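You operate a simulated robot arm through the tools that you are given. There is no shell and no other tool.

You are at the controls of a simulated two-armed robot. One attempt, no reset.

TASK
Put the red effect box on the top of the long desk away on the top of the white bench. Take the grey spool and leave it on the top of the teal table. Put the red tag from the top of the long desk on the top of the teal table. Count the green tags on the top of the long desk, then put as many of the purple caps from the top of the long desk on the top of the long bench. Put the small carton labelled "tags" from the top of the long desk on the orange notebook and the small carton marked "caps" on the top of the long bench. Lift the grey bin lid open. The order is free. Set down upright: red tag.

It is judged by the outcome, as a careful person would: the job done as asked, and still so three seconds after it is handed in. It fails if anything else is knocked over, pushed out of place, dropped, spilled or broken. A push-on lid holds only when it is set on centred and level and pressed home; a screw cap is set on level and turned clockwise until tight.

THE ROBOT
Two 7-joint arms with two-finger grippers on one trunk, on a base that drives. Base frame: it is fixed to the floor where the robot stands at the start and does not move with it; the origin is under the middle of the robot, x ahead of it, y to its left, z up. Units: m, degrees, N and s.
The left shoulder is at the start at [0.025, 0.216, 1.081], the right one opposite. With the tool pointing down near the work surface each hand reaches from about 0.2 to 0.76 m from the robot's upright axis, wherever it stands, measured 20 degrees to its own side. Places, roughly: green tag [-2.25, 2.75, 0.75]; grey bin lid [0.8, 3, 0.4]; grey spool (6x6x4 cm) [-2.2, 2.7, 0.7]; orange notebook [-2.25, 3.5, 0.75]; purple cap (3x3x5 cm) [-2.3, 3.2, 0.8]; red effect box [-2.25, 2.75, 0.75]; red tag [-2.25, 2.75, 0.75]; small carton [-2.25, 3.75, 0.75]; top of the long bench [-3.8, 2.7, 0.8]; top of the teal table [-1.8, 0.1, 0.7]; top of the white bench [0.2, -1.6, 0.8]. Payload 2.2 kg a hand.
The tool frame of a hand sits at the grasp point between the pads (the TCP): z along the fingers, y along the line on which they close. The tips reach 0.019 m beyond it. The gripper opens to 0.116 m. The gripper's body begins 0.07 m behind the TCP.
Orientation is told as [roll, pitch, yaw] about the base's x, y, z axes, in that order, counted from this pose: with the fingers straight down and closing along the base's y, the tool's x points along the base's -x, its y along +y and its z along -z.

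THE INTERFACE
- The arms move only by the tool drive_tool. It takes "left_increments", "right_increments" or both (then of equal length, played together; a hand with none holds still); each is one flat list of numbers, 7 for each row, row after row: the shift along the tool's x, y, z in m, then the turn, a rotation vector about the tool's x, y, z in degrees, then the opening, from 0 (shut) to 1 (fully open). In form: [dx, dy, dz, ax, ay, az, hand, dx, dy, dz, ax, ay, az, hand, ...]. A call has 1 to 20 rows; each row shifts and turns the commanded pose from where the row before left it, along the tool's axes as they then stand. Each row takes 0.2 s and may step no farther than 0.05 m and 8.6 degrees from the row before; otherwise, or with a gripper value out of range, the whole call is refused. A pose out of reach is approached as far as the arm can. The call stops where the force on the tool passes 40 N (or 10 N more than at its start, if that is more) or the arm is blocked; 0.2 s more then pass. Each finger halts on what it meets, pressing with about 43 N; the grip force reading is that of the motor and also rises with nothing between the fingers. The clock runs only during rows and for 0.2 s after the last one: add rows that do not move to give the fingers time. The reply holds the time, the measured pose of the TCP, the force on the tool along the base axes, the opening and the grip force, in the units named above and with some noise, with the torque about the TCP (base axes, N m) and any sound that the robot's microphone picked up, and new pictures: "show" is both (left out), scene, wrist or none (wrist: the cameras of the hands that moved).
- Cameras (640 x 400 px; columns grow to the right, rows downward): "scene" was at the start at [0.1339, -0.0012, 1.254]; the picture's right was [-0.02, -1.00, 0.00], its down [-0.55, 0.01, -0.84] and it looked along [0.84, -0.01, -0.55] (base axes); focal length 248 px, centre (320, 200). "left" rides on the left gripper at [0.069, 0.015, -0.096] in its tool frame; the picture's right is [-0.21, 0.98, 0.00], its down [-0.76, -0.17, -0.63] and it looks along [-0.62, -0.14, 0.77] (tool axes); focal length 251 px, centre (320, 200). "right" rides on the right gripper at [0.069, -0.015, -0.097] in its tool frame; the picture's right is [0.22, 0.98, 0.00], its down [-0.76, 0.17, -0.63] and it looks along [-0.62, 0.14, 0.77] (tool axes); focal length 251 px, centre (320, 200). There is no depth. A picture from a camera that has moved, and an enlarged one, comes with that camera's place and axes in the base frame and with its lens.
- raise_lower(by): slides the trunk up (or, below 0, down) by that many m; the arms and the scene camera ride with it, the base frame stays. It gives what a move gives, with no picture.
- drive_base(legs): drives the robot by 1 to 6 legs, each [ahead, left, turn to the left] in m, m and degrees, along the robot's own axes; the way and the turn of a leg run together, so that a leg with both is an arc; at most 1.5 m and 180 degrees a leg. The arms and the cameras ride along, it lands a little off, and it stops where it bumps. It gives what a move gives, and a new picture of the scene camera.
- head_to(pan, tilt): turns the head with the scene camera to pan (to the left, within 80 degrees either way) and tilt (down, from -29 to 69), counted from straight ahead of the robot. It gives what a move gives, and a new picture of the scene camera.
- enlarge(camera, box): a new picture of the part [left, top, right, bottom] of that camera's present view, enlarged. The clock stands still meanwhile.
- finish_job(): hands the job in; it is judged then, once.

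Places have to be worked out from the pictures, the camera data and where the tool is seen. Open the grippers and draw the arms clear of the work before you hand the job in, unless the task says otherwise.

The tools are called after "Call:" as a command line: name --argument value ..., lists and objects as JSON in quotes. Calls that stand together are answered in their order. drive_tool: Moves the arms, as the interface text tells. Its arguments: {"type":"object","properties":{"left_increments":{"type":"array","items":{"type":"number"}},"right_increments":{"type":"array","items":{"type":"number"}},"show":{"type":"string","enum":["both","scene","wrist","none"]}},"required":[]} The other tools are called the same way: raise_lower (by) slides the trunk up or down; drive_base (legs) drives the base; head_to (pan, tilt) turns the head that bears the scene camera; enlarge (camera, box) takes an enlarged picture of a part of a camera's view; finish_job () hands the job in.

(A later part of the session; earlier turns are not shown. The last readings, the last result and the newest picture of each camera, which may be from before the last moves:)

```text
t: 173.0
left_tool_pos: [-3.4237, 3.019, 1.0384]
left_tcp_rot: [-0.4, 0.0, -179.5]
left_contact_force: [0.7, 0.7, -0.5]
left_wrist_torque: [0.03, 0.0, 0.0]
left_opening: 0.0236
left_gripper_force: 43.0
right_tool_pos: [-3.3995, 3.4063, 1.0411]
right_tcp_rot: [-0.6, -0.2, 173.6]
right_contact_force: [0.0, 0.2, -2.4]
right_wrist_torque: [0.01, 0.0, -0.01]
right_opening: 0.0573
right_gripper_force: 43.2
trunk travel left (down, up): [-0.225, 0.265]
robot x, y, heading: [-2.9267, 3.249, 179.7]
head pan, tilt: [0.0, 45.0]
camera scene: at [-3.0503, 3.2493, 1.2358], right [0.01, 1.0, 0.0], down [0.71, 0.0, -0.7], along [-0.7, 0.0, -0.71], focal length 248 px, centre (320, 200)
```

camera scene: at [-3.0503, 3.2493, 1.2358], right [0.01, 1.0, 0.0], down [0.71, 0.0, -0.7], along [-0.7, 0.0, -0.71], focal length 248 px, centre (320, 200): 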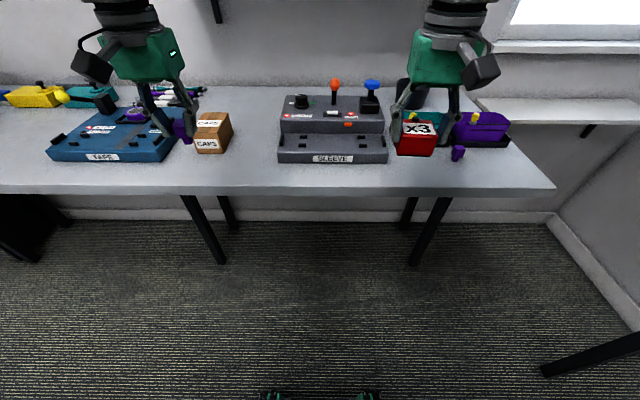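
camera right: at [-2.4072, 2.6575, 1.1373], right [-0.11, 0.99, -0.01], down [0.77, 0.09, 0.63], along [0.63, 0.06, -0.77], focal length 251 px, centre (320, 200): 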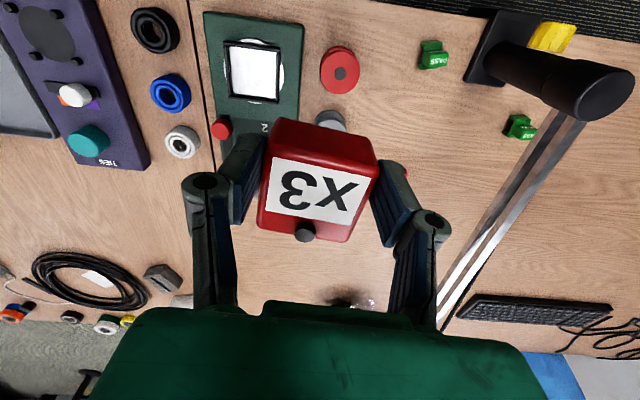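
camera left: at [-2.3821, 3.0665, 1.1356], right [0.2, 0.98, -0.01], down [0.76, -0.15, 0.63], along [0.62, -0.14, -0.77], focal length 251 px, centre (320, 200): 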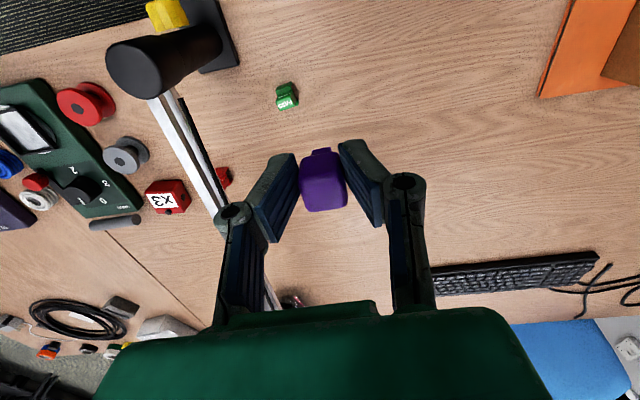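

The carton and first cap stand undisturbed on the bench. I move 0.12 m ahead and shift the left hand toward the free spot (-3.545, 3.05).

Call:
drive_base --legs '[[0.12, 0, 0]]'

Call:
drive_tool --left_increments '[0, -0.015, 0.02, 0, 0, 0, 0, 0, -0.02, 0.03, 0, 0, 0, 0, 0, 0, 0.03, 0, 0, 0, 0, 0, 0, 0.03, 0, 0, 0, 0, 0, 0, 0.015, 0, 0, 0, 0, 0, 0, 0, 0, 0, 0, 0, 0, 0, 0, 0, 0, 0, 0]' --show "both"

```text
t: 174.3
left_tool_pos: [-3.5406, 3.0204, 1.0406]
left_tcp_rot: [-0.6, -0.2, -179.4]
left_contact_force: [-0.3, -0.1, -0.4]
left_wrist_torque: [0.0, 0.01, 0.0]
left_opening: 0.0239
left_gripper_force: 42.7
right_tool_pos: [-3.5158, 3.4073, 1.0417]
right_tcp_rot: [-0.5, -0.4, 173.7]
right_contact_force: [-0.1, -0.5, -2.6]
right_wrist_torque: [-0.05, -0.05, -0.01]
right_opening: 0.0569
right_gripper_force: 43.1
trunk travel left (down, up): [-0.225, 0.265]
robot x, y, heading: [-3.0517, 3.2462, 179.8]
head pan, tilt: [0.0, 45.0]
camera scene: at [-3.1698, 3.2488, 1.2359], right [0.0, 1.0, 0.0], down [0.71, 0.0, -0.7], along [-0.7, 0.0, -0.71], focal length 248 px, centre (320, 200)
```

scene: 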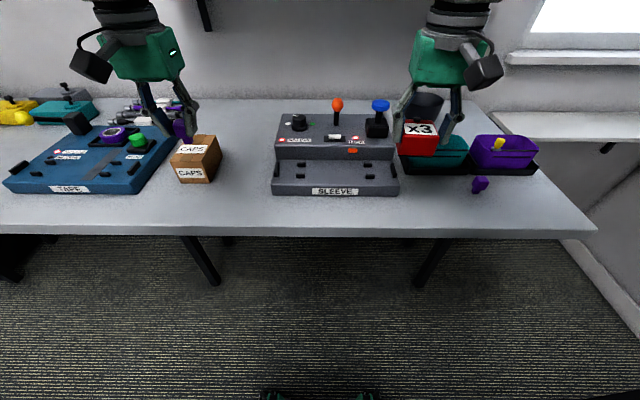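

```text
t: 175.9
left_tool_pos: [-3.539, 3.0592, 0.9163]
left_tcp_rot: [-0.6, -0.2, -179.5]
left_contact_force: [0.1, -0.6, -0.1]
left_wrist_torque: [0.01, -0.01, 0.0]
left_opening: 0.0236
left_gripper_force: 42.7
right_tool_pos: [-3.5143, 3.4091, 1.0428]
right_tcp_rot: [-0.5, -0.4, 173.6]
right_contact_force: [0.6, -0.6, -2.2]
right_wrist_torque: [-0.01, -0.01, -0.01]
right_opening: 0.0568
right_gripper_force: 43.0
trunk travel left (down, up): [-0.225, 0.265]
robot x, y, heading: [-3.0467, 3.2527, 179.8]
head pan, tilt: [0.0, 45.0]
camera scene: at [-3.1706, 3.2509, 1.2357], right [0.01, 1.0, 0.0], down [0.71, 0.0, -0.7], along [-0.7, 0.0, -0.71], focal length 248 px, centre (320, 200)
camera left: at [-3.4702, 3.0443, 1.0132], right [-0.21, -0.98, -0.01], down [-0.75, 0.15, 0.64], along [-0.62, 0.14, -0.77], focal length 251 px, centre (320, 200)
```

scene: 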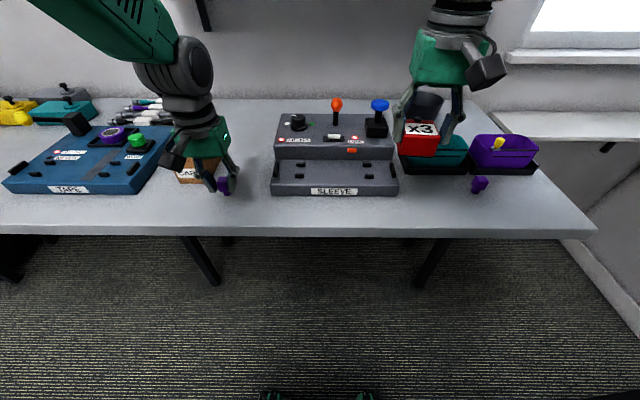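
left: 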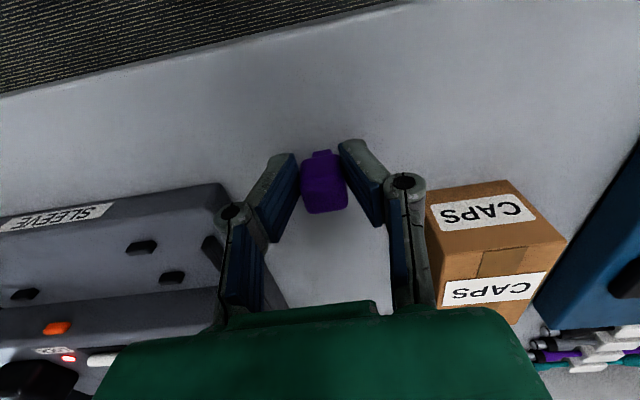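

The cap hovers over a free spot, clear of CAPS carton and SLEEVE. Lowering to contact.

Call:
drive_tool --left_increments '[0, 0, 0.01, 0, 0, 0, 0, 0, 0, 0.008, 0, 0, 0, 0, 0, 0, 0, 0, 0, 0, 0]' --show "none"

Call:
drive_tool --left_increments '[0, 0, 0.003, 0, 0, 0, 0, 0, 0, 0, 0, 0, 0, 0]' --show "none"

```text
t: 176.7
left_tool_pos: [-3.5386, 3.0593, 0.8988]
left_tcp_rot: [-0.5, -0.4, -179.6]
left_contact_force: [0.4, 0.7, -0.1]
left_wrist_torque: [-0.03, 0.03, 0.05]
left_opening: 0.0236
left_gripper_force: 42.8
right_tool_pos: [-3.5144, 3.4083, 1.0432]
right_tcp_rot: [-0.5, -0.4, 173.6]
right_contact_force: [1.1, 0.5, -1.3]
right_wrist_torque: [0.01, -0.03, -0.01]
right_opening: 0.0568
right_gripper_force: 43.2
trunk travel left (down, up): [-0.225, 0.265]
robot x, y, heading: [-3.0464, 3.2517, 179.6]
head pan, tilt: [0.0, 45.0]
```

```text
t: 177.3
left_tool_pos: [-3.539, 3.0577, 0.8968]
left_tcp_rot: [-0.5, -0.3, -179.5]
left_contact_force: [-0.4, -0.9, -0.2]
left_wrist_torque: [0.01, -0.01, -0.03]
left_opening: 0.0237
left_gripper_force: 43.4
right_tool_pos: [-3.5147, 3.4089, 1.0438]
right_tcp_rot: [-0.5, -0.4, 173.8]
right_contact_force: [0.0, 0.4, -1.1]
right_wrist_torque: [0.01, -0.02, -0.02]
right_opening: 0.0567
right_gripper_force: 42.8
trunk travel left (down, up): [-0.225, 0.265]
robot x, y, heading: [-3.0458, 3.2561, 179.8]
head pan, tilt: [0.0, 45.0]
```

Call:
drive_tool --left_increments '[0, 0, 0.0025, 0, 0, 0, 0, 0, 0, 0, 0, 0, 0, 0]' --show "none"

Call:
drive_tool --left_increments '[0, 0, 0.0015, 0, 0, 0, 0, 0, 0, 0, 0, 0, 0, 0]' --show "none"

```text
t: 177.9
left_tool_pos: [-3.5388, 3.058, 0.8939]
left_tcp_rot: [-0.5, -0.5, -179.5]
left_contact_force: [0.4, -1.1, 4.8]
left_wrist_torque: [-0.04, 0.0, 0.02]
left_opening: 0.0236
left_gripper_force: 42.9
right_tool_pos: [-3.5137, 3.4091, 1.042]
right_tcp_rot: [-0.6, -0.4, 173.7]
right_contact_force: [0.6, -0.3, -1.1]
right_wrist_torque: [0.01, -0.07, 0.01]
right_opening: 0.057
right_gripper_force: 42.9
trunk travel left (down, up): [-0.225, 0.265]
robot x, y, heading: [-3.0488, 3.2515, 179.8]
head pan, tilt: [0.0, 45.0]
```

```text
t: 178.5
left_tool_pos: [-3.5391, 3.0594, 0.8942]
left_tcp_rot: [-0.5, -0.6, -179.5]
left_contact_force: [0.9, -2.5, 17.5]
left_wrist_torque: [-0.11, 0.1, -0.02]
left_opening: 0.0238
left_gripper_force: 42.9
right_tool_pos: [-3.5135, 3.4079, 1.0439]
right_tcp_rot: [-0.3, -0.5, 173.7]
right_contact_force: [0.7, -0.1, -1.6]
right_wrist_torque: [-0.01, -0.04, 0.03]
right_opening: 0.0569
right_gripper_force: 43.0
trunk travel left (down, up): [-0.225, 0.265]
robot x, y, heading: [-3.0505, 3.252, 179.8]
head pan, tilt: [0.0, 45.0]
```

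Contact (17 N). I ease off slightly, open gently, and lift the left hand away.

Call:
drive_tool --left_increments '[0, 0, -0.001, 0, 0, 0, 0, 0, 0, 0, 0, 0, 0, 0.25, 0, 0, 0, 0, 0, 0, 0.35, 0, 0, 0, 0, 0, 0, 0.5, 0, 0, 0, 0, 0, 0, 0.5, 0, 0, -0.02, 0, 0, 0, 0.5, 0, 0, -0.03, 0, 0, 0, 0.5, 0, 0, -0.04, 0, 0, 0, 0.5, 0, 0, -0.04, 0, 0, 0, 0.5, 0.02, 0, -0.03, 0, 0, 0, 0.8, 0, 0, 0, 0, 0, 0, 0.8]' --show "both"

```text
t: 180.9
left_tool_pos: [-3.5195, 3.0573, 1.051]
left_tcp_rot: [-0.5, -0.2, -179.4]
left_contact_force: [-0.5, 0.4, -0.7]
left_wrist_torque: [0.01, -0.03, -0.02]
left_opening: 0.0927
left_gripper_force: 0.0
right_tool_pos: [-3.5149, 3.4089, 1.0415]
right_tcp_rot: [-0.5, -0.2, 173.6]
right_contact_force: [-0.7, -0.9, -0.9]
right_wrist_torque: [-0.03, -0.08, 0.0]
right_opening: 0.0573
right_gripper_force: 42.8
trunk travel left (down, up): [-0.225, 0.265]
robot x, y, heading: [-3.0464, 3.2519, 179.8]
head pan, tilt: [0.0, 45.0]
camera scene: at [-3.1709, 3.2508, 1.2356], right [0.01, 1.0, 0.0], down [0.71, 0.0, -0.7], along [-0.7, 0.0, -0.71], focal length 248 px, centre (320, 200)
camera left: at [-3.4507, 3.0429, 1.1487], right [-0.21, -0.98, -0.01], down [-0.76, 0.15, 0.64], along [-0.62, 0.14, -0.77], focal length 251 px, centre (320, 200)
```

scene: 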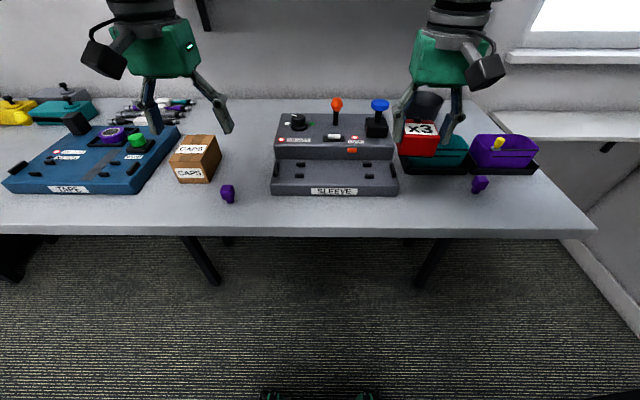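
left: 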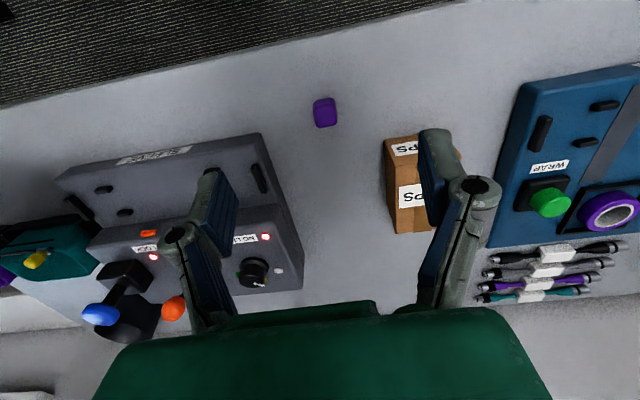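

Both caps and the CAPS carton are on the long bench. Now back to the desk for the grey spool with the left hand, keeping the red box in the right.

Call:
drive_base --legs '[[-0.12, 0, 0], [0, 0, 90], [0, 0, 90], [0, -0.72, 0]]'

```text
t: 193.3
left_tool_pos: [-2.4693, 2.7171, 1.0506]
left_tcp_rot: [-0.8, -0.3, -0.4]
left_contact_force: [-0.8, 0.3, 0.8]
left_wrist_torque: [-0.05, 0.01, 0.0]
left_opening: 0.0928
left_gripper_force: 0.0
right_tool_pos: [-2.4774, 2.3666, 1.0438]
right_tcp_rot: [-0.8, -0.4, -7.1]
right_contact_force: [-0.5, -0.2, -1.6]
right_wrist_torque: [-0.04, 0.04, 0.0]
right_opening: 0.0569
right_gripper_force: 43.0
trunk travel left (down, up): [-0.225, 0.265]
robot x, y, heading: [-2.9469, 2.5296, -1.4]
head pan, tilt: [0.0, 45.0]
camera scene: at [-2.8174, 2.5334, 1.2358], right [-0.02, -1.0, 0.01], down [-0.71, 0.01, -0.7], along [0.7, -0.02, -0.71], focal length 248 px, centre (320, 200)
```

scene: 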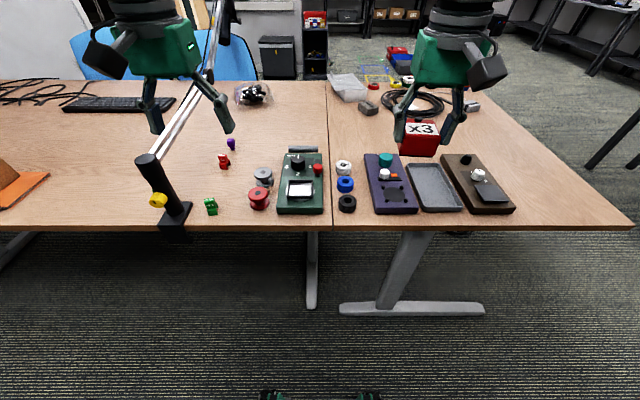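

I close in on the desk by 0.14 m.

Call:
drive_base --legs '[[0.14, 0.0, 1]]'

Call:
enlarge --camera "left" --box '[0, 0, 640, 400]'

```text
t: 194.6
left_tool_pos: [-2.3329, 2.7155, 1.0551]
left_tcp_rot: [-0.4, -0.4, 0.6]
left_contact_force: [0.8, 1.0, 0.4]
left_wrist_torque: [-0.02, 0.02, -0.04]
left_opening: 0.0929
left_gripper_force: 0.0
right_tool_pos: [-2.3376, 2.3648, 1.0446]
right_tcp_rot: [-0.1, -0.6, -6.2]
right_contact_force: [0.3, -0.4, -1.5]
right_wrist_torque: [0.01, 0.06, -0.01]
right_opening: 0.0569
right_gripper_force: 42.5
trunk travel left (down, up): [-0.225, 0.265]
robot x, y, heading: [-2.8017, 2.5271, -0.3]
head pan, tilt: [0.0, 45.0]
camera scene: at [-2.6779, 2.5218, 1.2359], right [0.0, -1.0, 0.0], down [-0.71, 0.0, -0.71], along [0.71, 0.0, -0.71], focal length 248 px, centre (320, 200)
```

scene: 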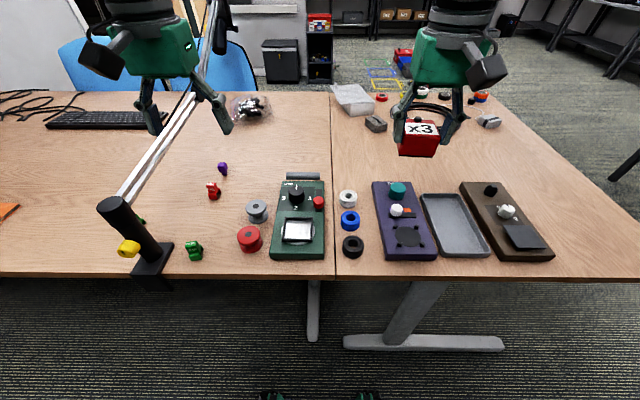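

```text
1.00 times, centred on (320, 200) of left (not enlarged: the box is as wide or as high as the picture)
camera zoom: at [-2.4047, 2.7321, 1.1508], right [0.2, 0.98, 0.0], down [0.75, -0.15, 0.64], along [0.63, -0.13, -0.77], focal length 251 px, centre (320, 200)
```

zoom: 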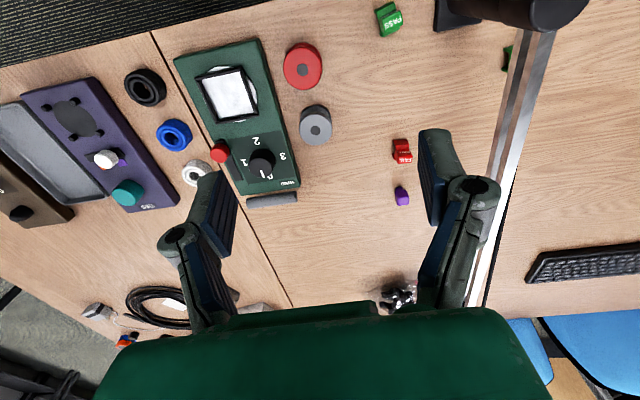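

I rotate the left hand 90° so the fingers close along x (into the gap between the two spools), hovering over the grey spool.

Call:
drive_tool --left_increments '[-0.03, -0.008, 0.01, 0, 0, 0, 0.8, -0.03, -0.01, 0.01, 0, 0, 0, 0.8, -0.02, -0.005, 0.01, 0, 0, 4, 0.8, 0, 0, 0, 0, 0, 8, 0.8, 0, 0, 0, 0, 0, 8, 0.8, 0, 0, 0, 0, 0, 8, 0.8, 0, 0, 0, 0, 0, 8, 0.8, 0, 0, 0, 0, 0, 8, 0.8, 0, 0, 0, 0, 0, 8, 0.8, 0, 0, 0, 0, 0, 8, 0.8, 0, 0, 0, 0, 0, 8, 0.8, 0, 0, 0, 0, 0, 8, 0.8, 0, 0, 0, 0, 0, 8, 0.8, 0, 0, 0, 0, 0, 7, 0.8, 0, 0, 0, 0, 0, 0, 0.8]' --show "both"

```text
t: 197.8
left_tool_pos: [-2.2544, 2.6979, 1.0255]
left_tcp_rot: [0.6, -0.5, -90.4]
left_contact_force: [-0.4, -0.7, -0.1]
left_wrist_torque: [0.0, -0.01, -0.02]
left_opening: 0.0928
left_gripper_force: 0.1
right_tool_pos: [-2.3401, 2.3681, 1.045]
right_tcp_rot: [-0.4, -0.7, -6.2]
right_contact_force: [0.5, 0.7, -1.0]
right_wrist_torque: [0.01, 0.01, 0.0]
right_opening: 0.0566
right_gripper_force: 42.5
trunk travel left (down, up): [-0.225, 0.265]
robot x, y, heading: [-2.8039, 2.5216, -0.5]
head pan, tilt: [0.0, 45.0]
camera scene: at [-2.6766, 2.5263, 1.2358], right [0.0, -1.0, 0.0], down [-0.71, 0.0, -0.7], along [0.7, 0.0, -0.71], focal length 248 px, centre (320, 200)
camera left: at [-2.2411, 2.7683, 1.1219], right [0.97, -0.22, 0.01], down [-0.18, -0.75, 0.64], along [-0.13, -0.62, -0.77], focal length 251 px, centre (320, 200)
```

scene: 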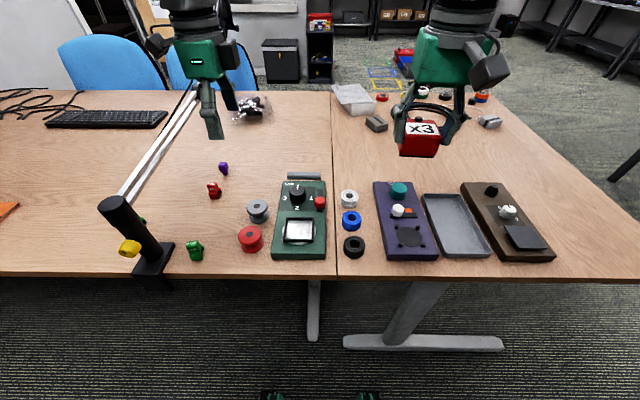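
left: 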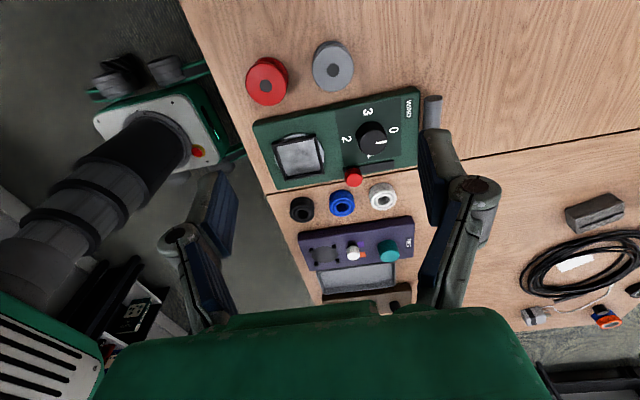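

The grey spool is 15.6 mm ahead in x of the hand; gap to the red spool ≈3.4 cm. I correct, narrow the opening and descend partway.

Call:
drive_tool --left_increments '[0, 0.008, 0.025, 0, 0, 0, 0.66, 0, 0.0075, 0.035, 0, 0, 0, 0.66, 0, 0, 0.04, 0, 0, 0, 0.66, 0, 0, 0.04, 0, 0, 0, 0.66, 0, 0, 0.025, 0, 0, 0, 0.66, 0, 0, 0, 0, 0, 0, 0.66, 0, 0, 0, 0, 0, 0, 0.66, 0, 0, 0, 0, 0, 0, 0.66]' --show "wrist"

```text
t: 199.6
left_tool_pos: [-2.2381, 2.6958, 0.8611]
left_tcp_rot: [0.5, -0.6, -90.3]
left_contact_force: [-0.2, -0.1, -0.5]
left_wrist_torque: [0.03, -0.01, -0.03]
left_opening: 0.0764
left_gripper_force: 0.1
right_tool_pos: [-2.3398, 2.3674, 1.0463]
right_tcp_rot: [-0.3, -0.7, -6.1]
right_contact_force: [-0.2, -0.1, -1.7]
right_wrist_torque: [0.0, 0.04, -0.04]
right_opening: 0.0569
right_gripper_force: 43.2
trunk travel left (down, up): [-0.225, 0.265]
robot x, y, heading: [-2.8015, 2.5243, -0.3]
head pan, tilt: [0.0, 45.0]
camera left: at [-2.224, 2.7668, 0.9566], right [0.98, -0.22, 0.01], down [-0.18, -0.75, 0.64], along [-0.13, -0.62, -0.77], focal length 251 px, centre (320, 200)
```

left: 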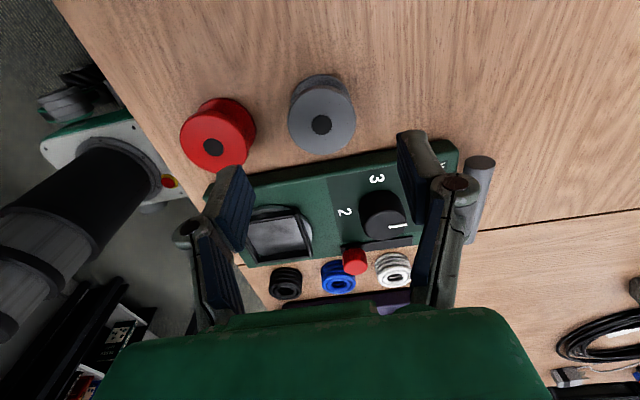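

Centred over the spool. Descending to grasp height.

Call:
drive_tool --left_increments '[-0.001, 0, 0.025, 0, 0, 0, 0.66, 0, 0, 0.03, 0, 0, 0, 0.66, 0, 0, 0.025, 0, 0, 0, 0.66, 0, 0, 0.013, 0, 0, 0, 0.66, 0, 0, 0, 0, 0, 0, 0.66, 0, 0, 0, 0, 0, 0, 0.66]' --show "both"

```text
t: 201.0
left_tool_pos: [-2.2368, 2.6934, 0.7681]
left_tcp_rot: [0.6, -0.5, -90.4]
left_contact_force: [-0.5, 0.3, -0.3]
left_wrist_torque: [0.04, -0.01, 0.03]
left_opening: 0.0764
left_gripper_force: 0.1
right_tool_pos: [-2.3395, 2.3676, 1.0456]
right_tcp_rot: [-0.4, -0.7, -6.3]
right_contact_force: [0.4, 1.3, -0.7]
right_wrist_torque: [-0.04, -0.01, 0.0]
right_opening: 0.0569
right_gripper_force: 42.8
trunk travel left (down, up): [-0.225, 0.265]
robot x, y, heading: [-2.8017, 2.5269, -0.3]
head pan, tilt: [0.0, 45.0]
camera scene: at [-2.676, 2.526, 1.2357], right [0.0, -1.0, 0.0], down [-0.71, 0.0, -0.7], along [0.7, 0.0, -0.71], focal length 248 px, centre (320, 200)
camera left: at [-2.2232, 2.7644, 0.8638], right [0.98, -0.22, 0.01], down [-0.18, -0.75, 0.64], along [-0.13, -0.62, -0.77], focal length 251 px, centre (320, 200)
```

scene: 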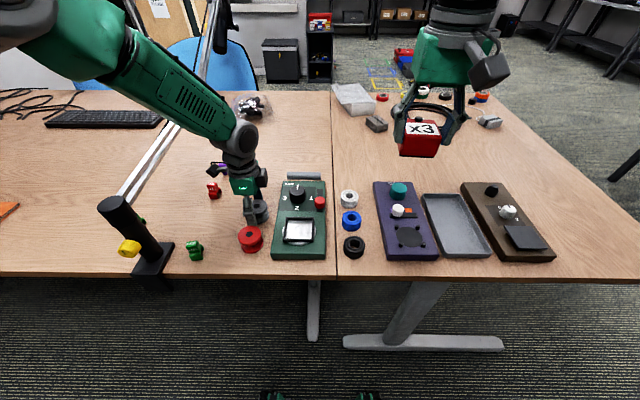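
left: 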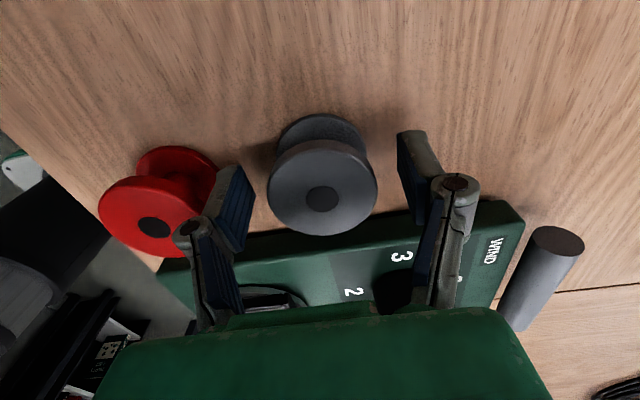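

Fingers straddle the grey spool cleanly, red spool untouched. Closing.

Call:
drive_tool --left_increments '[0, 0, 0, 0, 0, 0, 0.4, 0, 0, 0, 0, 0, 0, 0.2, 0, 0, 0, 0, 0, 0, 0, 0, 0, 0, 0, 0, 0, 0]' --show "wrist"

```text
t: 202.0
left_tool_pos: [-2.2368, 2.6938, 0.7681]
left_tcp_rot: [0.7, -0.4, -90.3]
left_contact_force: [0.2, -1.0, 0.1]
left_wrist_torque: [-0.03, -0.02, -0.02]
left_opening: 0.0525
left_gripper_force: 42.8
right_tool_pos: [-2.3402, 2.3675, 1.0458]
right_tcp_rot: [-0.4, -0.7, -6.2]
right_contact_force: [-0.5, 0.1, -0.4]
right_wrist_torque: [0.01, 0.05, -0.01]
right_opening: 0.057
right_gripper_force: 42.7
trunk travel left (down, up): [-0.225, 0.265]
robot x, y, heading: [-2.8002, 2.5259, -0.2]
head pan, tilt: [0.0, 45.0]
camera left: at [-2.2233, 2.7645, 0.864], right [0.98, -0.22, 0.01], down [-0.18, -0.75, 0.64], along [-0.13, -0.62, -0.77], focal length 251 px, centre (320, 200)
```

left: 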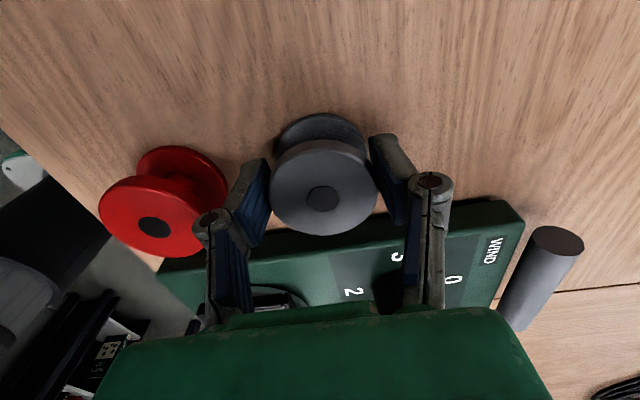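

Grey spool held (0.0525). Lifting it straight up and drawing back.

Call:
drive_tool --left_increments '[0, 0, -0.02, 0, 0, 0, 0, 0, 0, -0.035, 0, 0, 0, 0, 0, 0, -0.04, 0, 0, 0, 0, 0, 0, -0.04, 0, 0, 0, 0, 0, 0, -0.04, 0, 0, 0, 0, 0, 0, -0.04, 0, 0, 0, 0, 0, -0.02, -0.04, 0, 0, 0, 0, 0, -0.035, -0.02, 0, 0, 0, 0, 0, -0.035, 0, 0, 0, 0, 0, 0, -0.02, 0, 0, 0, 0, 0, 0, 0, 0, 0, 0, 0, 0]' --show "both"

```text
t: 204.4
left_tool_pos: [-2.3507, 2.6982, 1.0421]
left_tcp_rot: [0.5, -0.5, -90.3]
left_contact_force: [0.0, -0.6, -0.4]
left_wrist_torque: [0.0, 0.04, -0.02]
left_opening: 0.0524
left_gripper_force: 42.9
right_tool_pos: [-2.3393, 2.3696, 1.0447]
right_tcp_rot: [-0.5, -0.7, -6.3]
right_contact_force: [0.4, 0.4, -2.4]
right_wrist_torque: [0.02, 0.05, 0.0]
right_opening: 0.0572
right_gripper_force: 42.9
trunk travel left (down, up): [-0.225, 0.265]
robot x, y, heading: [-2.8055, 2.5281, -0.2]
head pan, tilt: [0.0, 45.0]
camera scene: at [-2.6767, 2.5264, 1.2357], right [0.0, -1.0, 0.0], down [-0.71, 0.0, -0.7], along [0.7, 0.0, -0.71], focal length 248 px, centre (320, 200)
camera left: at [-2.3364, 2.7684, 1.1383], right [0.98, -0.22, 0.01], down [-0.18, -0.75, 0.64], along [-0.13, -0.62, -0.77], focal length 251 px, centre (320, 200)
```

scene: 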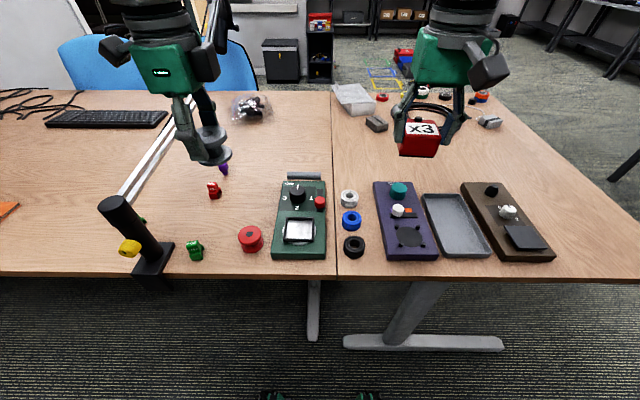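
left: 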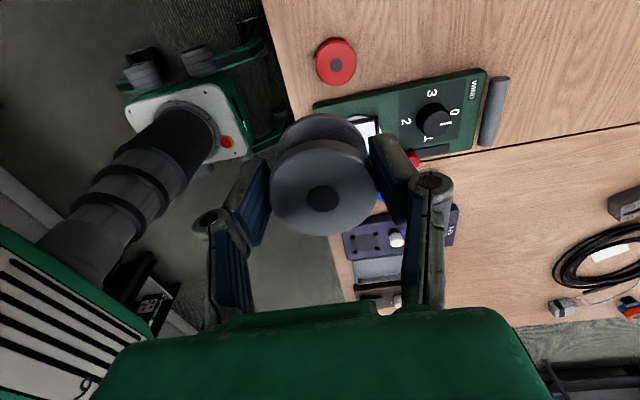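

Both items are up. I back off, turn to face -y, drive down the aisle and slide toward the teal table's near side.

Call:
drive_base --legs '[[-0.13, 0, 0], [0, 0, -90], [1.4, 0, 0], [0, 0.75, 0]]'

Call:
head_to --pan 0 --tilt 40

```text
t: 219.7
left_tool_pos: [-2.0427, 0.6732, 1.0427]
left_tcp_rot: [0.6, -0.3, 178.8]
left_contact_force: [0.5, -0.3, -0.1]
left_wrist_torque: [0.02, -0.05, -0.03]
left_opening: 0.0524
left_gripper_force: 43.1
right_tool_pos: [-2.3715, 0.6692, 1.0442]
right_tcp_rot: [-0.4, -0.8, -97.0]
right_contact_force: [-0.8, -0.1, -1.2]
right_wrist_torque: [0.04, 0.01, -0.01]
right_opening: 0.057
right_gripper_force: 43.1
trunk travel left (down, up): [-0.225, 0.265]
robot x, y, heading: [-2.2051, 1.1268, -91.0]
head pan, tilt: [0.0, 45.0]
camera scene: at [-2.2089, 1.0044, 1.2358], right [-1.0, 0.02, 0.0], down [0.01, 0.71, -0.7], along [-0.01, -0.7, -0.71], focal length 248 px, centre (320, 200)
```

scene: 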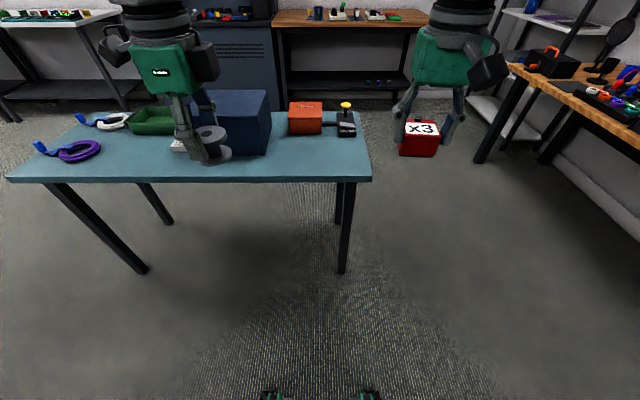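

```text
t: 220.4
left_tool_pos: [-2.0442, 0.6757, 1.0449]
left_tcp_rot: [0.7, -0.4, 178.7]
left_contact_force: [-0.2, -0.2, -0.5]
left_wrist_torque: [0.02, -0.02, 0.01]
left_opening: 0.0525
left_gripper_force: 42.9
right_tool_pos: [-2.3735, 0.6707, 1.0467]
right_tcp_rot: [-0.3, -0.7, -96.9]
right_contact_force: [-0.6, -1.0, -1.6]
right_wrist_torque: [0.05, -0.02, 0.02]
right_opening: 0.0569
right_gripper_force: 43.3
trunk travel left (down, up): [-0.225, 0.265]
robot x, y, heading: [-2.2077, 1.1292, -91.4]
head pan, tilt: [0.0, 40.0]
camera scene: at [-2.2103, 1.0006, 1.243], right [-1.0, 0.02, 0.0], down [0.01, 0.65, -0.76], along [-0.01, -0.76, -0.65], focal length 248 px, centre (320, 200)
```

scene: 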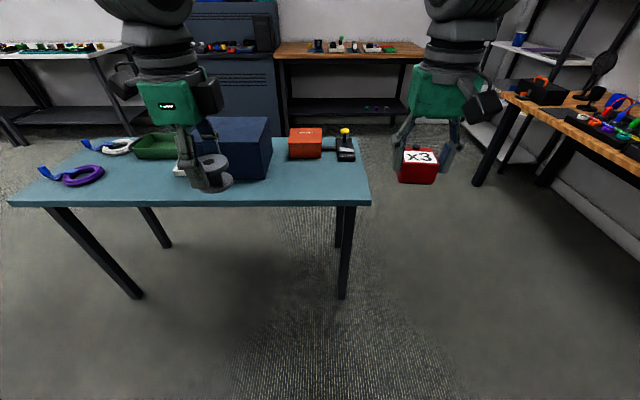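

The table has a free patch between the dark-blue box and the black switch, around x -2.05…-2.3, y 0.2…0.35. I drive up so the left hand can reach it.

Call:
drive_base --legs '[[0, -0.12, 1], [0.33, 0, 0]]'

Call:
head_to --pan 15 --tilt 50

```text
t: 223.4
left_tool_pos: [-2.1154, 0.3477, 1.0371]
left_tcp_rot: [0.5, -2.3, 180.0]
left_contact_force: [2.2, -0.9, -0.4]
left_wrist_torque: [0.02, 0.21, -0.02]
left_opening: 0.0526
left_gripper_force: 43.3
right_tool_pos: [-2.4444, 0.3367, 1.0494]
right_tcp_rot: [-2.0, -0.9, -96.1]
right_contact_force: [2.7, -0.8, -1.4]
right_wrist_torque: [0.09, 0.21, 0.0]
right_opening: 0.0571
right_gripper_force: 42.4
trunk travel left (down, up): [-0.225, 0.265]
robot x, y, heading: [-2.3185, 0.7979, -90.3]
head pan, tilt: [0.0, 40.0]
camera scene: at [-2.2705, 0.6703, 1.2417], right [-1.0, 0.0, 0.04], down [-0.03, 0.65, -0.76], along [-0.03, -0.76, -0.65], focal length 248 px, centre (320, 200)
```

scene: 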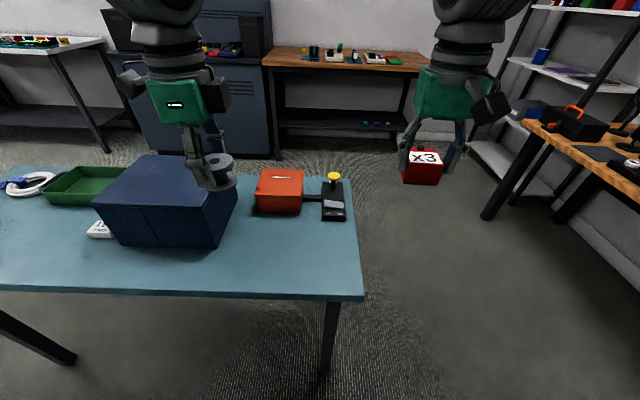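

```text
t: 224.1
left_tool_pos: [-2.1118, 0.3508, 1.0404]
left_tcp_rot: [0.7, -2.1, -179.8]
left_contact_force: [2.2, 0.7, -0.6]
left_wrist_torque: [-0.01, 0.23, 0.01]
left_opening: 0.0522
left_gripper_force: 43.4
right_tool_pos: [-2.4396, 0.3415, 1.051]
right_tcp_rot: [-1.8, -1.3, -95.8]
right_contact_force: [2.2, 0.1, -1.6]
right_wrist_torque: [0.0, 0.16, 0.0]
right_opening: 0.057
right_gripper_force: 42.7
trunk travel left (down, up): [-0.225, 0.265]
robot x, y, heading: [-2.3106, 0.798, -90.4]
head pan, tilt: [15.0, 50.0]
camera scene: at [-2.2484, 0.6828, 1.2277], right [-0.97, -0.26, 0.03], down [-0.22, 0.74, -0.63], along [0.14, -0.62, -0.77], focal length 248 px, centre (320, 200)
```

scene: 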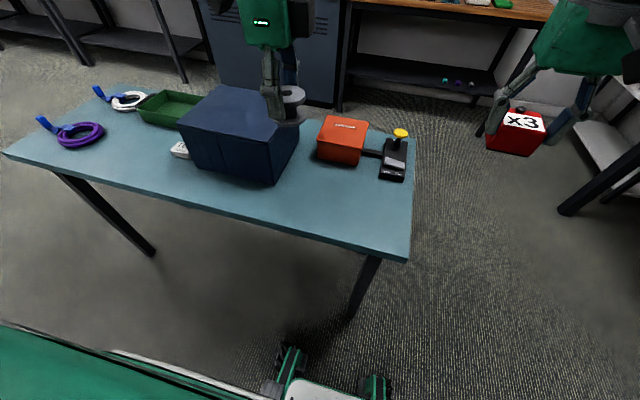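

The body is still leaning ~2° after the drive; I wait for it to settle.

Call:
drive_tool --left_increments '[0, 0, 0, 0, 0, 0, 0, 0, 0, 0, 0, 0, 0, 0, 0, 0, 0, 0, 0, 0, 0, 0, 0, 0, 0, 0, 0, 0, 0, 0, 0, 0, 0, 0, 0]' --show "none"

Call:
drive_tool --left_increments '[0, 0, 0, 0, 0, 0, 0, 0, 0, 0, 0, 0, 0, 0, 0, 0, 0, 0, 0, 0, 0, 0, 0, 0, 0, 0, 0, 0, 0, 0, 0, 0, 0, 0, 0]' --show "both"

```text
t: 225.5
left_tool_pos: [-2.1794, 0.3546, 1.0489]
left_tcp_rot: [1.0, 0.9, 179.5]
left_contact_force: [-0.5, 0.4, -0.8]
left_wrist_torque: [0.0, 0.01, 0.02]
left_opening: 0.0524
left_gripper_force: 42.7
right_tool_pos: [-2.5077, 0.3459, 1.0458]
right_tcp_rot: [0.9, -0.9, -96.3]
right_contact_force: [-0.1, 1.2, -1.4]
right_wrist_torque: [-0.02, 0.0, 0.0]
right_opening: 0.0568
right_gripper_force: 42.9
trunk travel left (down, up): [-0.225, 0.265]
robot x, y, heading: [-2.3281, 0.7997, -90.3]
head pan, tilt: [15.0, 50.0]
stopped in row 5 (left hand): the arm was blocked; the commanded pose is now the measured one
```

```text
t: 226.7
left_tool_pos: [-2.147, 0.3546, 1.044]
left_tcp_rot: [0.9, -0.6, 179.7]
left_contact_force: [1.2, 0.6, -0.2]
left_wrist_torque: [0.03, 0.1, 0.01]
left_opening: 0.0523
left_gripper_force: 42.4
right_tool_pos: [-2.4752, 0.3445, 1.0485]
right_tcp_rot: [-0.4, -1.2, -96.1]
right_contact_force: [0.0, 0.7, -0.7]
right_wrist_torque: [0.04, 0.06, 0.0]
right_opening: 0.0571
right_gripper_force: 43.1
trunk travel left (down, up): [-0.225, 0.265]
robot x, y, heading: [-2.321, 0.7984, -90.0]
head pan, tilt: [15.0, 50.0]
camera scene: at [-2.2721, 0.6825, 1.228], right [-0.97, -0.26, 0.02], down [-0.21, 0.74, -0.64], along [0.15, -0.62, -0.77], focal length 248 px, centre (320, 200)
camera left: at [-2.0777, 0.3419, 1.141], right [-0.22, -0.98, 0.02], down [-0.75, 0.18, 0.64], along [-0.63, 0.13, -0.77], focal length 251 px, centre (320, 200)
```

scene: 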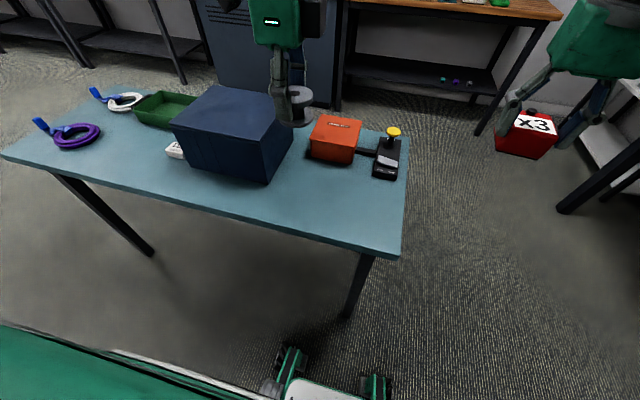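
left: 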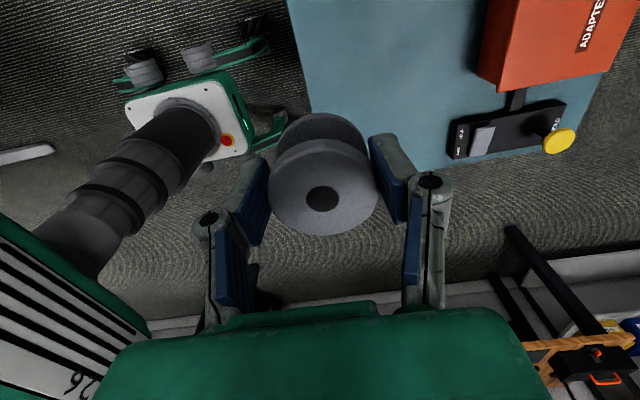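

Sideways strafing sets off a slow sway; I keep holding until it dies out.

Call:
drive_tool --left_increments '[0, 0, 0, 0, 0, 0, 0, 0, 0, 0, 0, 0, 0, 0, 0, 0, 0, 0, 0, 0, 0, 0, 0, 0, 0, 0, 0, 0, 0, 0, 0, 0, 0, 0, 0, 0, 0, 0, 0, 0, 0, 0, 0, 0, 0, 0, 0, 0, 0, 0, 0, 0, 0, 0, 0, 0]' --show "none"

Call:
drive_tool --left_increments '[0, 0, 0, 0, 0, 0, 0, 0, 0, 0, 0, 0, 0, 0, 0, 0, 0, 0, 0, 0, 0, 0, 0, 0, 0, 0, 0, 0, 0, 0, 0, 0, 0, 0, 0, 0, 0, 0, 0, 0, 0, 0, 0, 0, 0, 0, 0, 0, 0]' --show "none"

Call:
drive_tool --left_increments '[0, 0, 0, 0, 0, 0, 0, 0, 0, 0, 0, 0, 0, 0, 0, 0, 0, 0, 0, 0, 0]' --show "both"

```text
t: 228.5
left_tool_pos: [-2.1691, 0.3544, 1.0472]
left_tcp_rot: [0.9, 0.2, 179.5]
left_contact_force: [0.3, 0.3, 0.6]
left_wrist_torque: [0.02, -0.04, -0.04]
left_opening: 0.0528
left_gripper_force: 43.2
right_tool_pos: [-2.4978, 0.3428, 1.0472]
right_tcp_rot: [0.4, -1.0, -96.3]
right_contact_force: [-0.8, 0.0, -1.0]
right_wrist_torque: [0.04, -0.01, -0.01]
right_opening: 0.0568
right_gripper_force: 42.8
trunk travel left (down, up): [-0.225, 0.265]
robot x, y, heading: [-2.3273, 0.7986, -90.2]
head pan, tilt: [15.0, 50.0]
```

```text
t: 230.1
left_tool_pos: [-2.1507, 0.3547, 1.0436]
left_tcp_rot: [0.9, -0.5, 179.6]
left_contact_force: [0.1, -0.3, -0.7]
left_wrist_torque: [-0.01, 0.1, 0.03]
left_opening: 0.0525
left_gripper_force: 42.8
right_tool_pos: [-2.4795, 0.3434, 1.0488]
right_tcp_rot: [-0.3, -1.0, -96.2]
right_contact_force: [1.7, -0.4, -1.5]
right_wrist_torque: [0.02, 0.03, -0.02]
right_opening: 0.0569
right_gripper_force: 42.9
trunk travel left (down, up): [-0.225, 0.265]
robot x, y, heading: [-2.3247, 0.7979, -90.2]
head pan, tilt: [15.0, 50.0]
```

```text
t: 230.9
left_tool_pos: [-2.1464, 0.3552, 1.0442]
left_tcp_rot: [0.9, -0.8, 179.7]
left_contact_force: [1.3, -0.1, -1.3]
left_wrist_torque: [0.05, 0.14, -0.01]
left_opening: 0.0526
left_gripper_force: 42.8
right_tool_pos: [-2.4749, 0.3445, 1.0494]
right_tcp_rot: [-0.5, -1.2, -96.1]
right_contact_force: [1.1, -0.1, -1.9]
right_wrist_torque: [0.0, 0.1, 0.02]
right_opening: 0.0569
right_gripper_force: 43.0
trunk travel left (down, up): [-0.225, 0.265]
robot x, y, heading: [-2.3205, 0.7971, -90.4]
head pan, tilt: [15.0, 50.0]
camera scene: at [-2.2747, 0.6825, 1.2282], right [-0.97, -0.26, 0.02], down [-0.21, 0.74, -0.64], along [0.15, -0.62, -0.77], focal length 248 px, centre (320, 200)
camera left: at [-2.0765, 0.3418, 1.1409], right [-0.22, -0.98, 0.02], down [-0.75, 0.18, 0.64], along [-0.63, 0.13, -0.77], focal length 251 px, centre (320, 200)
```

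scene: 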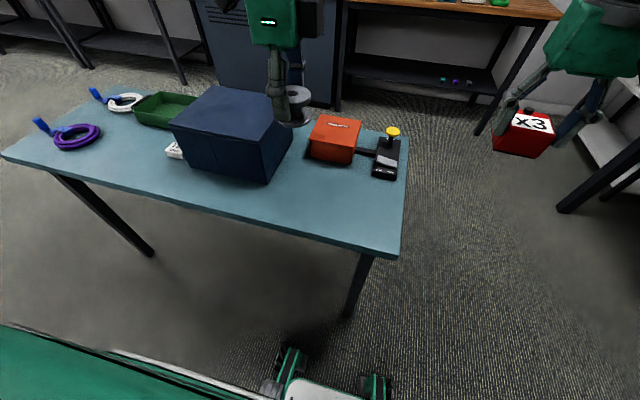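
left: 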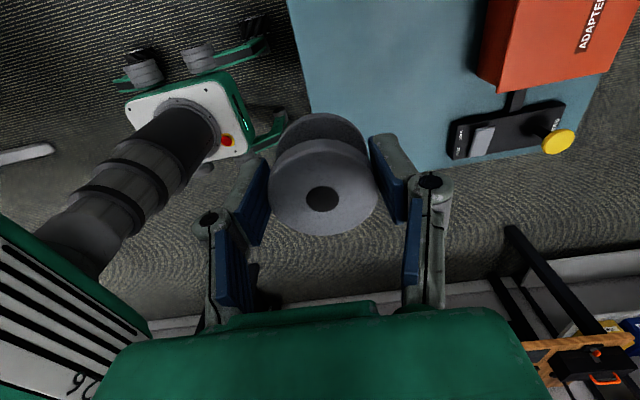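

The sway is now about ±1 cm, good enough for a flat spool. I take the spool over the free patch (-2.12, 0.25) and lower it.

Call:
drive_tool --left_increments '[0.01, 0.02, 0.01, 0, 0, 0, 0, 0.01, 0.03, 0.03, 0, 0, 0, 0, 0.005, 0.03, 0.035, 0, 0, 0, 0, 0, 0.02, 0.035, 0, 0, 0, 0, 0, 0, 0.04, 0, 0, 0, 0, 0, 0, 0.04, 0, 0, 0, 0, 0, 0, 0.03, 0, 0, 0, 0, 0, 0, 0, 0, 0, 0, 0, 0, 0, 0, 0, 0, 0, 0]' --show "both"

```text
t: 232.9
left_tool_pos: [-2.1639, 0.2517, 0.8329]
left_tcp_rot: [1.1, 1.3, 179.3]
left_contact_force: [-1.0, 0.9, 0.5]
left_wrist_torque: [0.03, -0.12, -0.01]
left_opening: 0.0525
left_gripper_force: 43.3
right_tool_pos: [-2.5217, 0.3446, 1.0442]
right_tcp_rot: [1.6, -0.8, -96.4]
right_contact_force: [-1.5, -0.4, -1.2]
right_wrist_torque: [0.04, -0.07, 0.0]
right_opening: 0.0567
right_gripper_force: 42.8
trunk travel left (down, up): [-0.225, 0.265]
robot x, y, heading: [-2.3288, 0.7971, -90.3]
head pan, tilt: [15.0, 50.0]
camera scene: at [-2.3267, 0.6817, 1.229], right [-0.97, -0.25, -0.01], down [-0.18, 0.74, -0.64], along [0.17, -0.62, -0.77], focal length 248 px, centre (320, 200)
camera left: at [-2.0979, 0.2378, 0.9314], right [-0.23, -0.97, 0.01], down [-0.77, 0.19, 0.61], along [-0.6, 0.13, -0.79], focal length 251 px, centre (320, 200)
```

scene: 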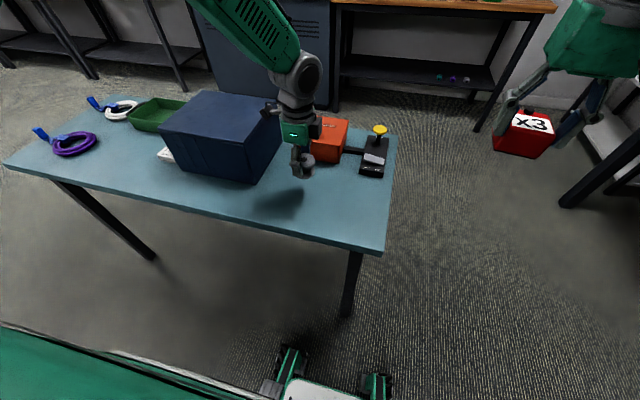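
left: 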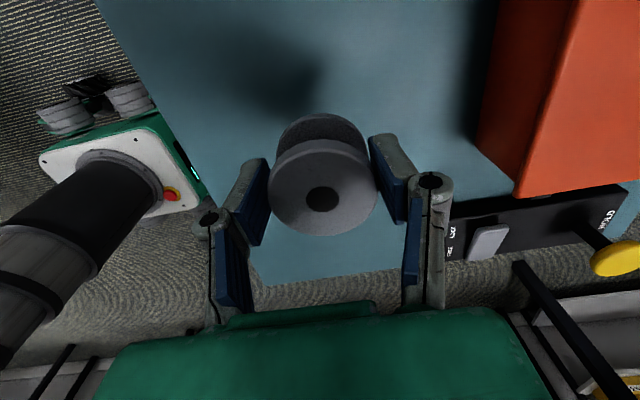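

The arm's motion set the body swaying again. I hold until it quiets before touching down.

Call:
drive_tool --left_increments '[0, 0, 0, 0, 0, 0, 0, 0, 0, 0, 0, 0, 0, 0, 0, 0, 0, 0, 0, 0, 0, 0, 0, 0, 0, 0, 0, 0]' --show "none"

Call:
drive_tool --left_increments '[0, 0, 0, 0, 0, 0, 0, 0, 0, 0, 0, 0, 0, 0, 0, 0, 0, 0, 0, 0, 0, 0, 0, 0, 0, 0, 0, 0]' --show "none"

Call:
drive_tool --left_increments '[0, 0, 0, 0, 0, 0, 0, 0, 0, 0, 0, 0, 0, 0, 0, 0, 0, 0, 0, 0, 0, 0, 0, 0, 0, 0, 0, 0]' --show "none"

Call:
drive_tool --left_increments '[0, 0, 0, 0, 0, 0, 0, 0, 0, 0, 0, 0, 0, 0, 0, 0, 0, 0, 0, 0, 0, 0, 0, 0, 0, 0, 0, 0]' --show "none"

Call:
drive_tool --left_increments '[0, 0, 0, 0, 0, 0, 0, 0, 0, 0, 0, 0, 0, 0, 0, 0, 0, 0, 0, 0, 0, 0, 0, 0, 0, 0, 0, 0]' --show "none"

```text
t: 233.9
left_tool_pos: [-2.1546, 0.2512, 0.8314]
left_tcp_rot: [1.0, 0.8, 179.5]
left_contact_force: [-0.4, 0.7, 0.0]
left_wrist_torque: [-0.03, -0.04, 0.0]
left_opening: 0.0525
left_gripper_force: 42.7
right_tool_pos: [-2.5104, 0.3435, 1.0451]
right_tcp_rot: [1.1, -0.9, -96.3]
right_contact_force: [-0.7, 0.9, -0.3]
right_wrist_torque: [0.02, -0.07, 0.02]
right_opening: 0.0569
right_gripper_force: 43.2
trunk travel left (down, up): [-0.225, 0.265]
robot x, y, heading: [-2.3309, 0.8001, -90.2]
head pan, tilt: [15.0, 50.0]
```

```text
t: 234.9
left_tool_pos: [-2.1349, 0.2518, 0.8281]
left_tcp_rot: [0.8, -0.2, 179.7]
left_contact_force: [0.4, 0.5, 0.0]
left_wrist_torque: [-0.04, 0.05, -0.01]
left_opening: 0.0525
left_gripper_force: 43.2
right_tool_pos: [-2.4868, 0.344, 1.048]
right_tcp_rot: [-0.1, -1.1, -96.2]
right_contact_force: [1.9, 0.7, -1.3]
right_wrist_torque: [0.04, 0.06, 0.02]
right_opening: 0.0569
right_gripper_force: 42.9
trunk travel left (down, up): [-0.225, 0.265]
robot x, y, heading: [-2.3214, 0.798, -90.3]
head pan, tilt: [15.0, 50.0]
```

```text
t: 235.9
left_tool_pos: [-2.1299, 0.2515, 0.8279]
left_tcp_rot: [1.0, -0.5, 179.6]
left_contact_force: [1.9, -0.5, -0.9]
left_wrist_torque: [0.02, 0.07, 0.0]
left_opening: 0.0523
left_gripper_force: 43.5
right_tool_pos: [-2.4814, 0.3434, 1.0496]
right_tcp_rot: [-0.1, -1.1, -96.2]
right_contact_force: [0.6, -0.2, -1.2]
right_wrist_torque: [-0.01, 0.09, -0.01]
right_opening: 0.0569
right_gripper_force: 42.5
trunk travel left (down, up): [-0.225, 0.265]
robot x, y, heading: [-2.3245, 0.7974, -90.2]
head pan, tilt: [15.0, 50.0]
```

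```text
t: 236.9
left_tool_pos: [-2.1416, 0.2519, 0.8291]
left_tcp_rot: [1.0, 0.4, 179.7]
left_contact_force: [0.0, -0.8, -0.7]
left_wrist_torque: [-0.01, 0.02, -0.01]
left_opening: 0.0527
left_gripper_force: 43.2
right_tool_pos: [-2.4972, 0.3446, 1.0469]
right_tcp_rot: [0.4, -1.0, -96.3]
right_contact_force: [0.2, -0.4, -1.2]
right_wrist_torque: [0.01, -0.02, -0.02]
right_opening: 0.0569
right_gripper_force: 43.0
trunk travel left (down, up): [-0.225, 0.265]
robot x, y, heading: [-2.3278, 0.798, -90.0]
head pan, tilt: [15.0, 50.0]
```

```text
t: 237.9
left_tool_pos: [-2.1532, 0.2512, 0.8307]
left_tcp_rot: [0.9, 0.6, 179.5]
left_contact_force: [-0.4, 0.3, -0.9]
left_wrist_torque: [0.03, -0.04, -0.02]
left_opening: 0.0526
left_gripper_force: 43.1
right_tool_pos: [-2.5076, 0.3438, 1.0458]
right_tcp_rot: [1.0, -0.8, -96.3]
right_contact_force: [-0.1, 0.9, -1.7]
right_wrist_torque: [0.02, -0.06, 0.0]
right_opening: 0.0568
right_gripper_force: 43.3
trunk travel left (down, up): [-0.225, 0.265]
robot x, y, heading: [-2.327, 0.8004, -90.1]
head pan, tilt: [15.0, 50.0]
```

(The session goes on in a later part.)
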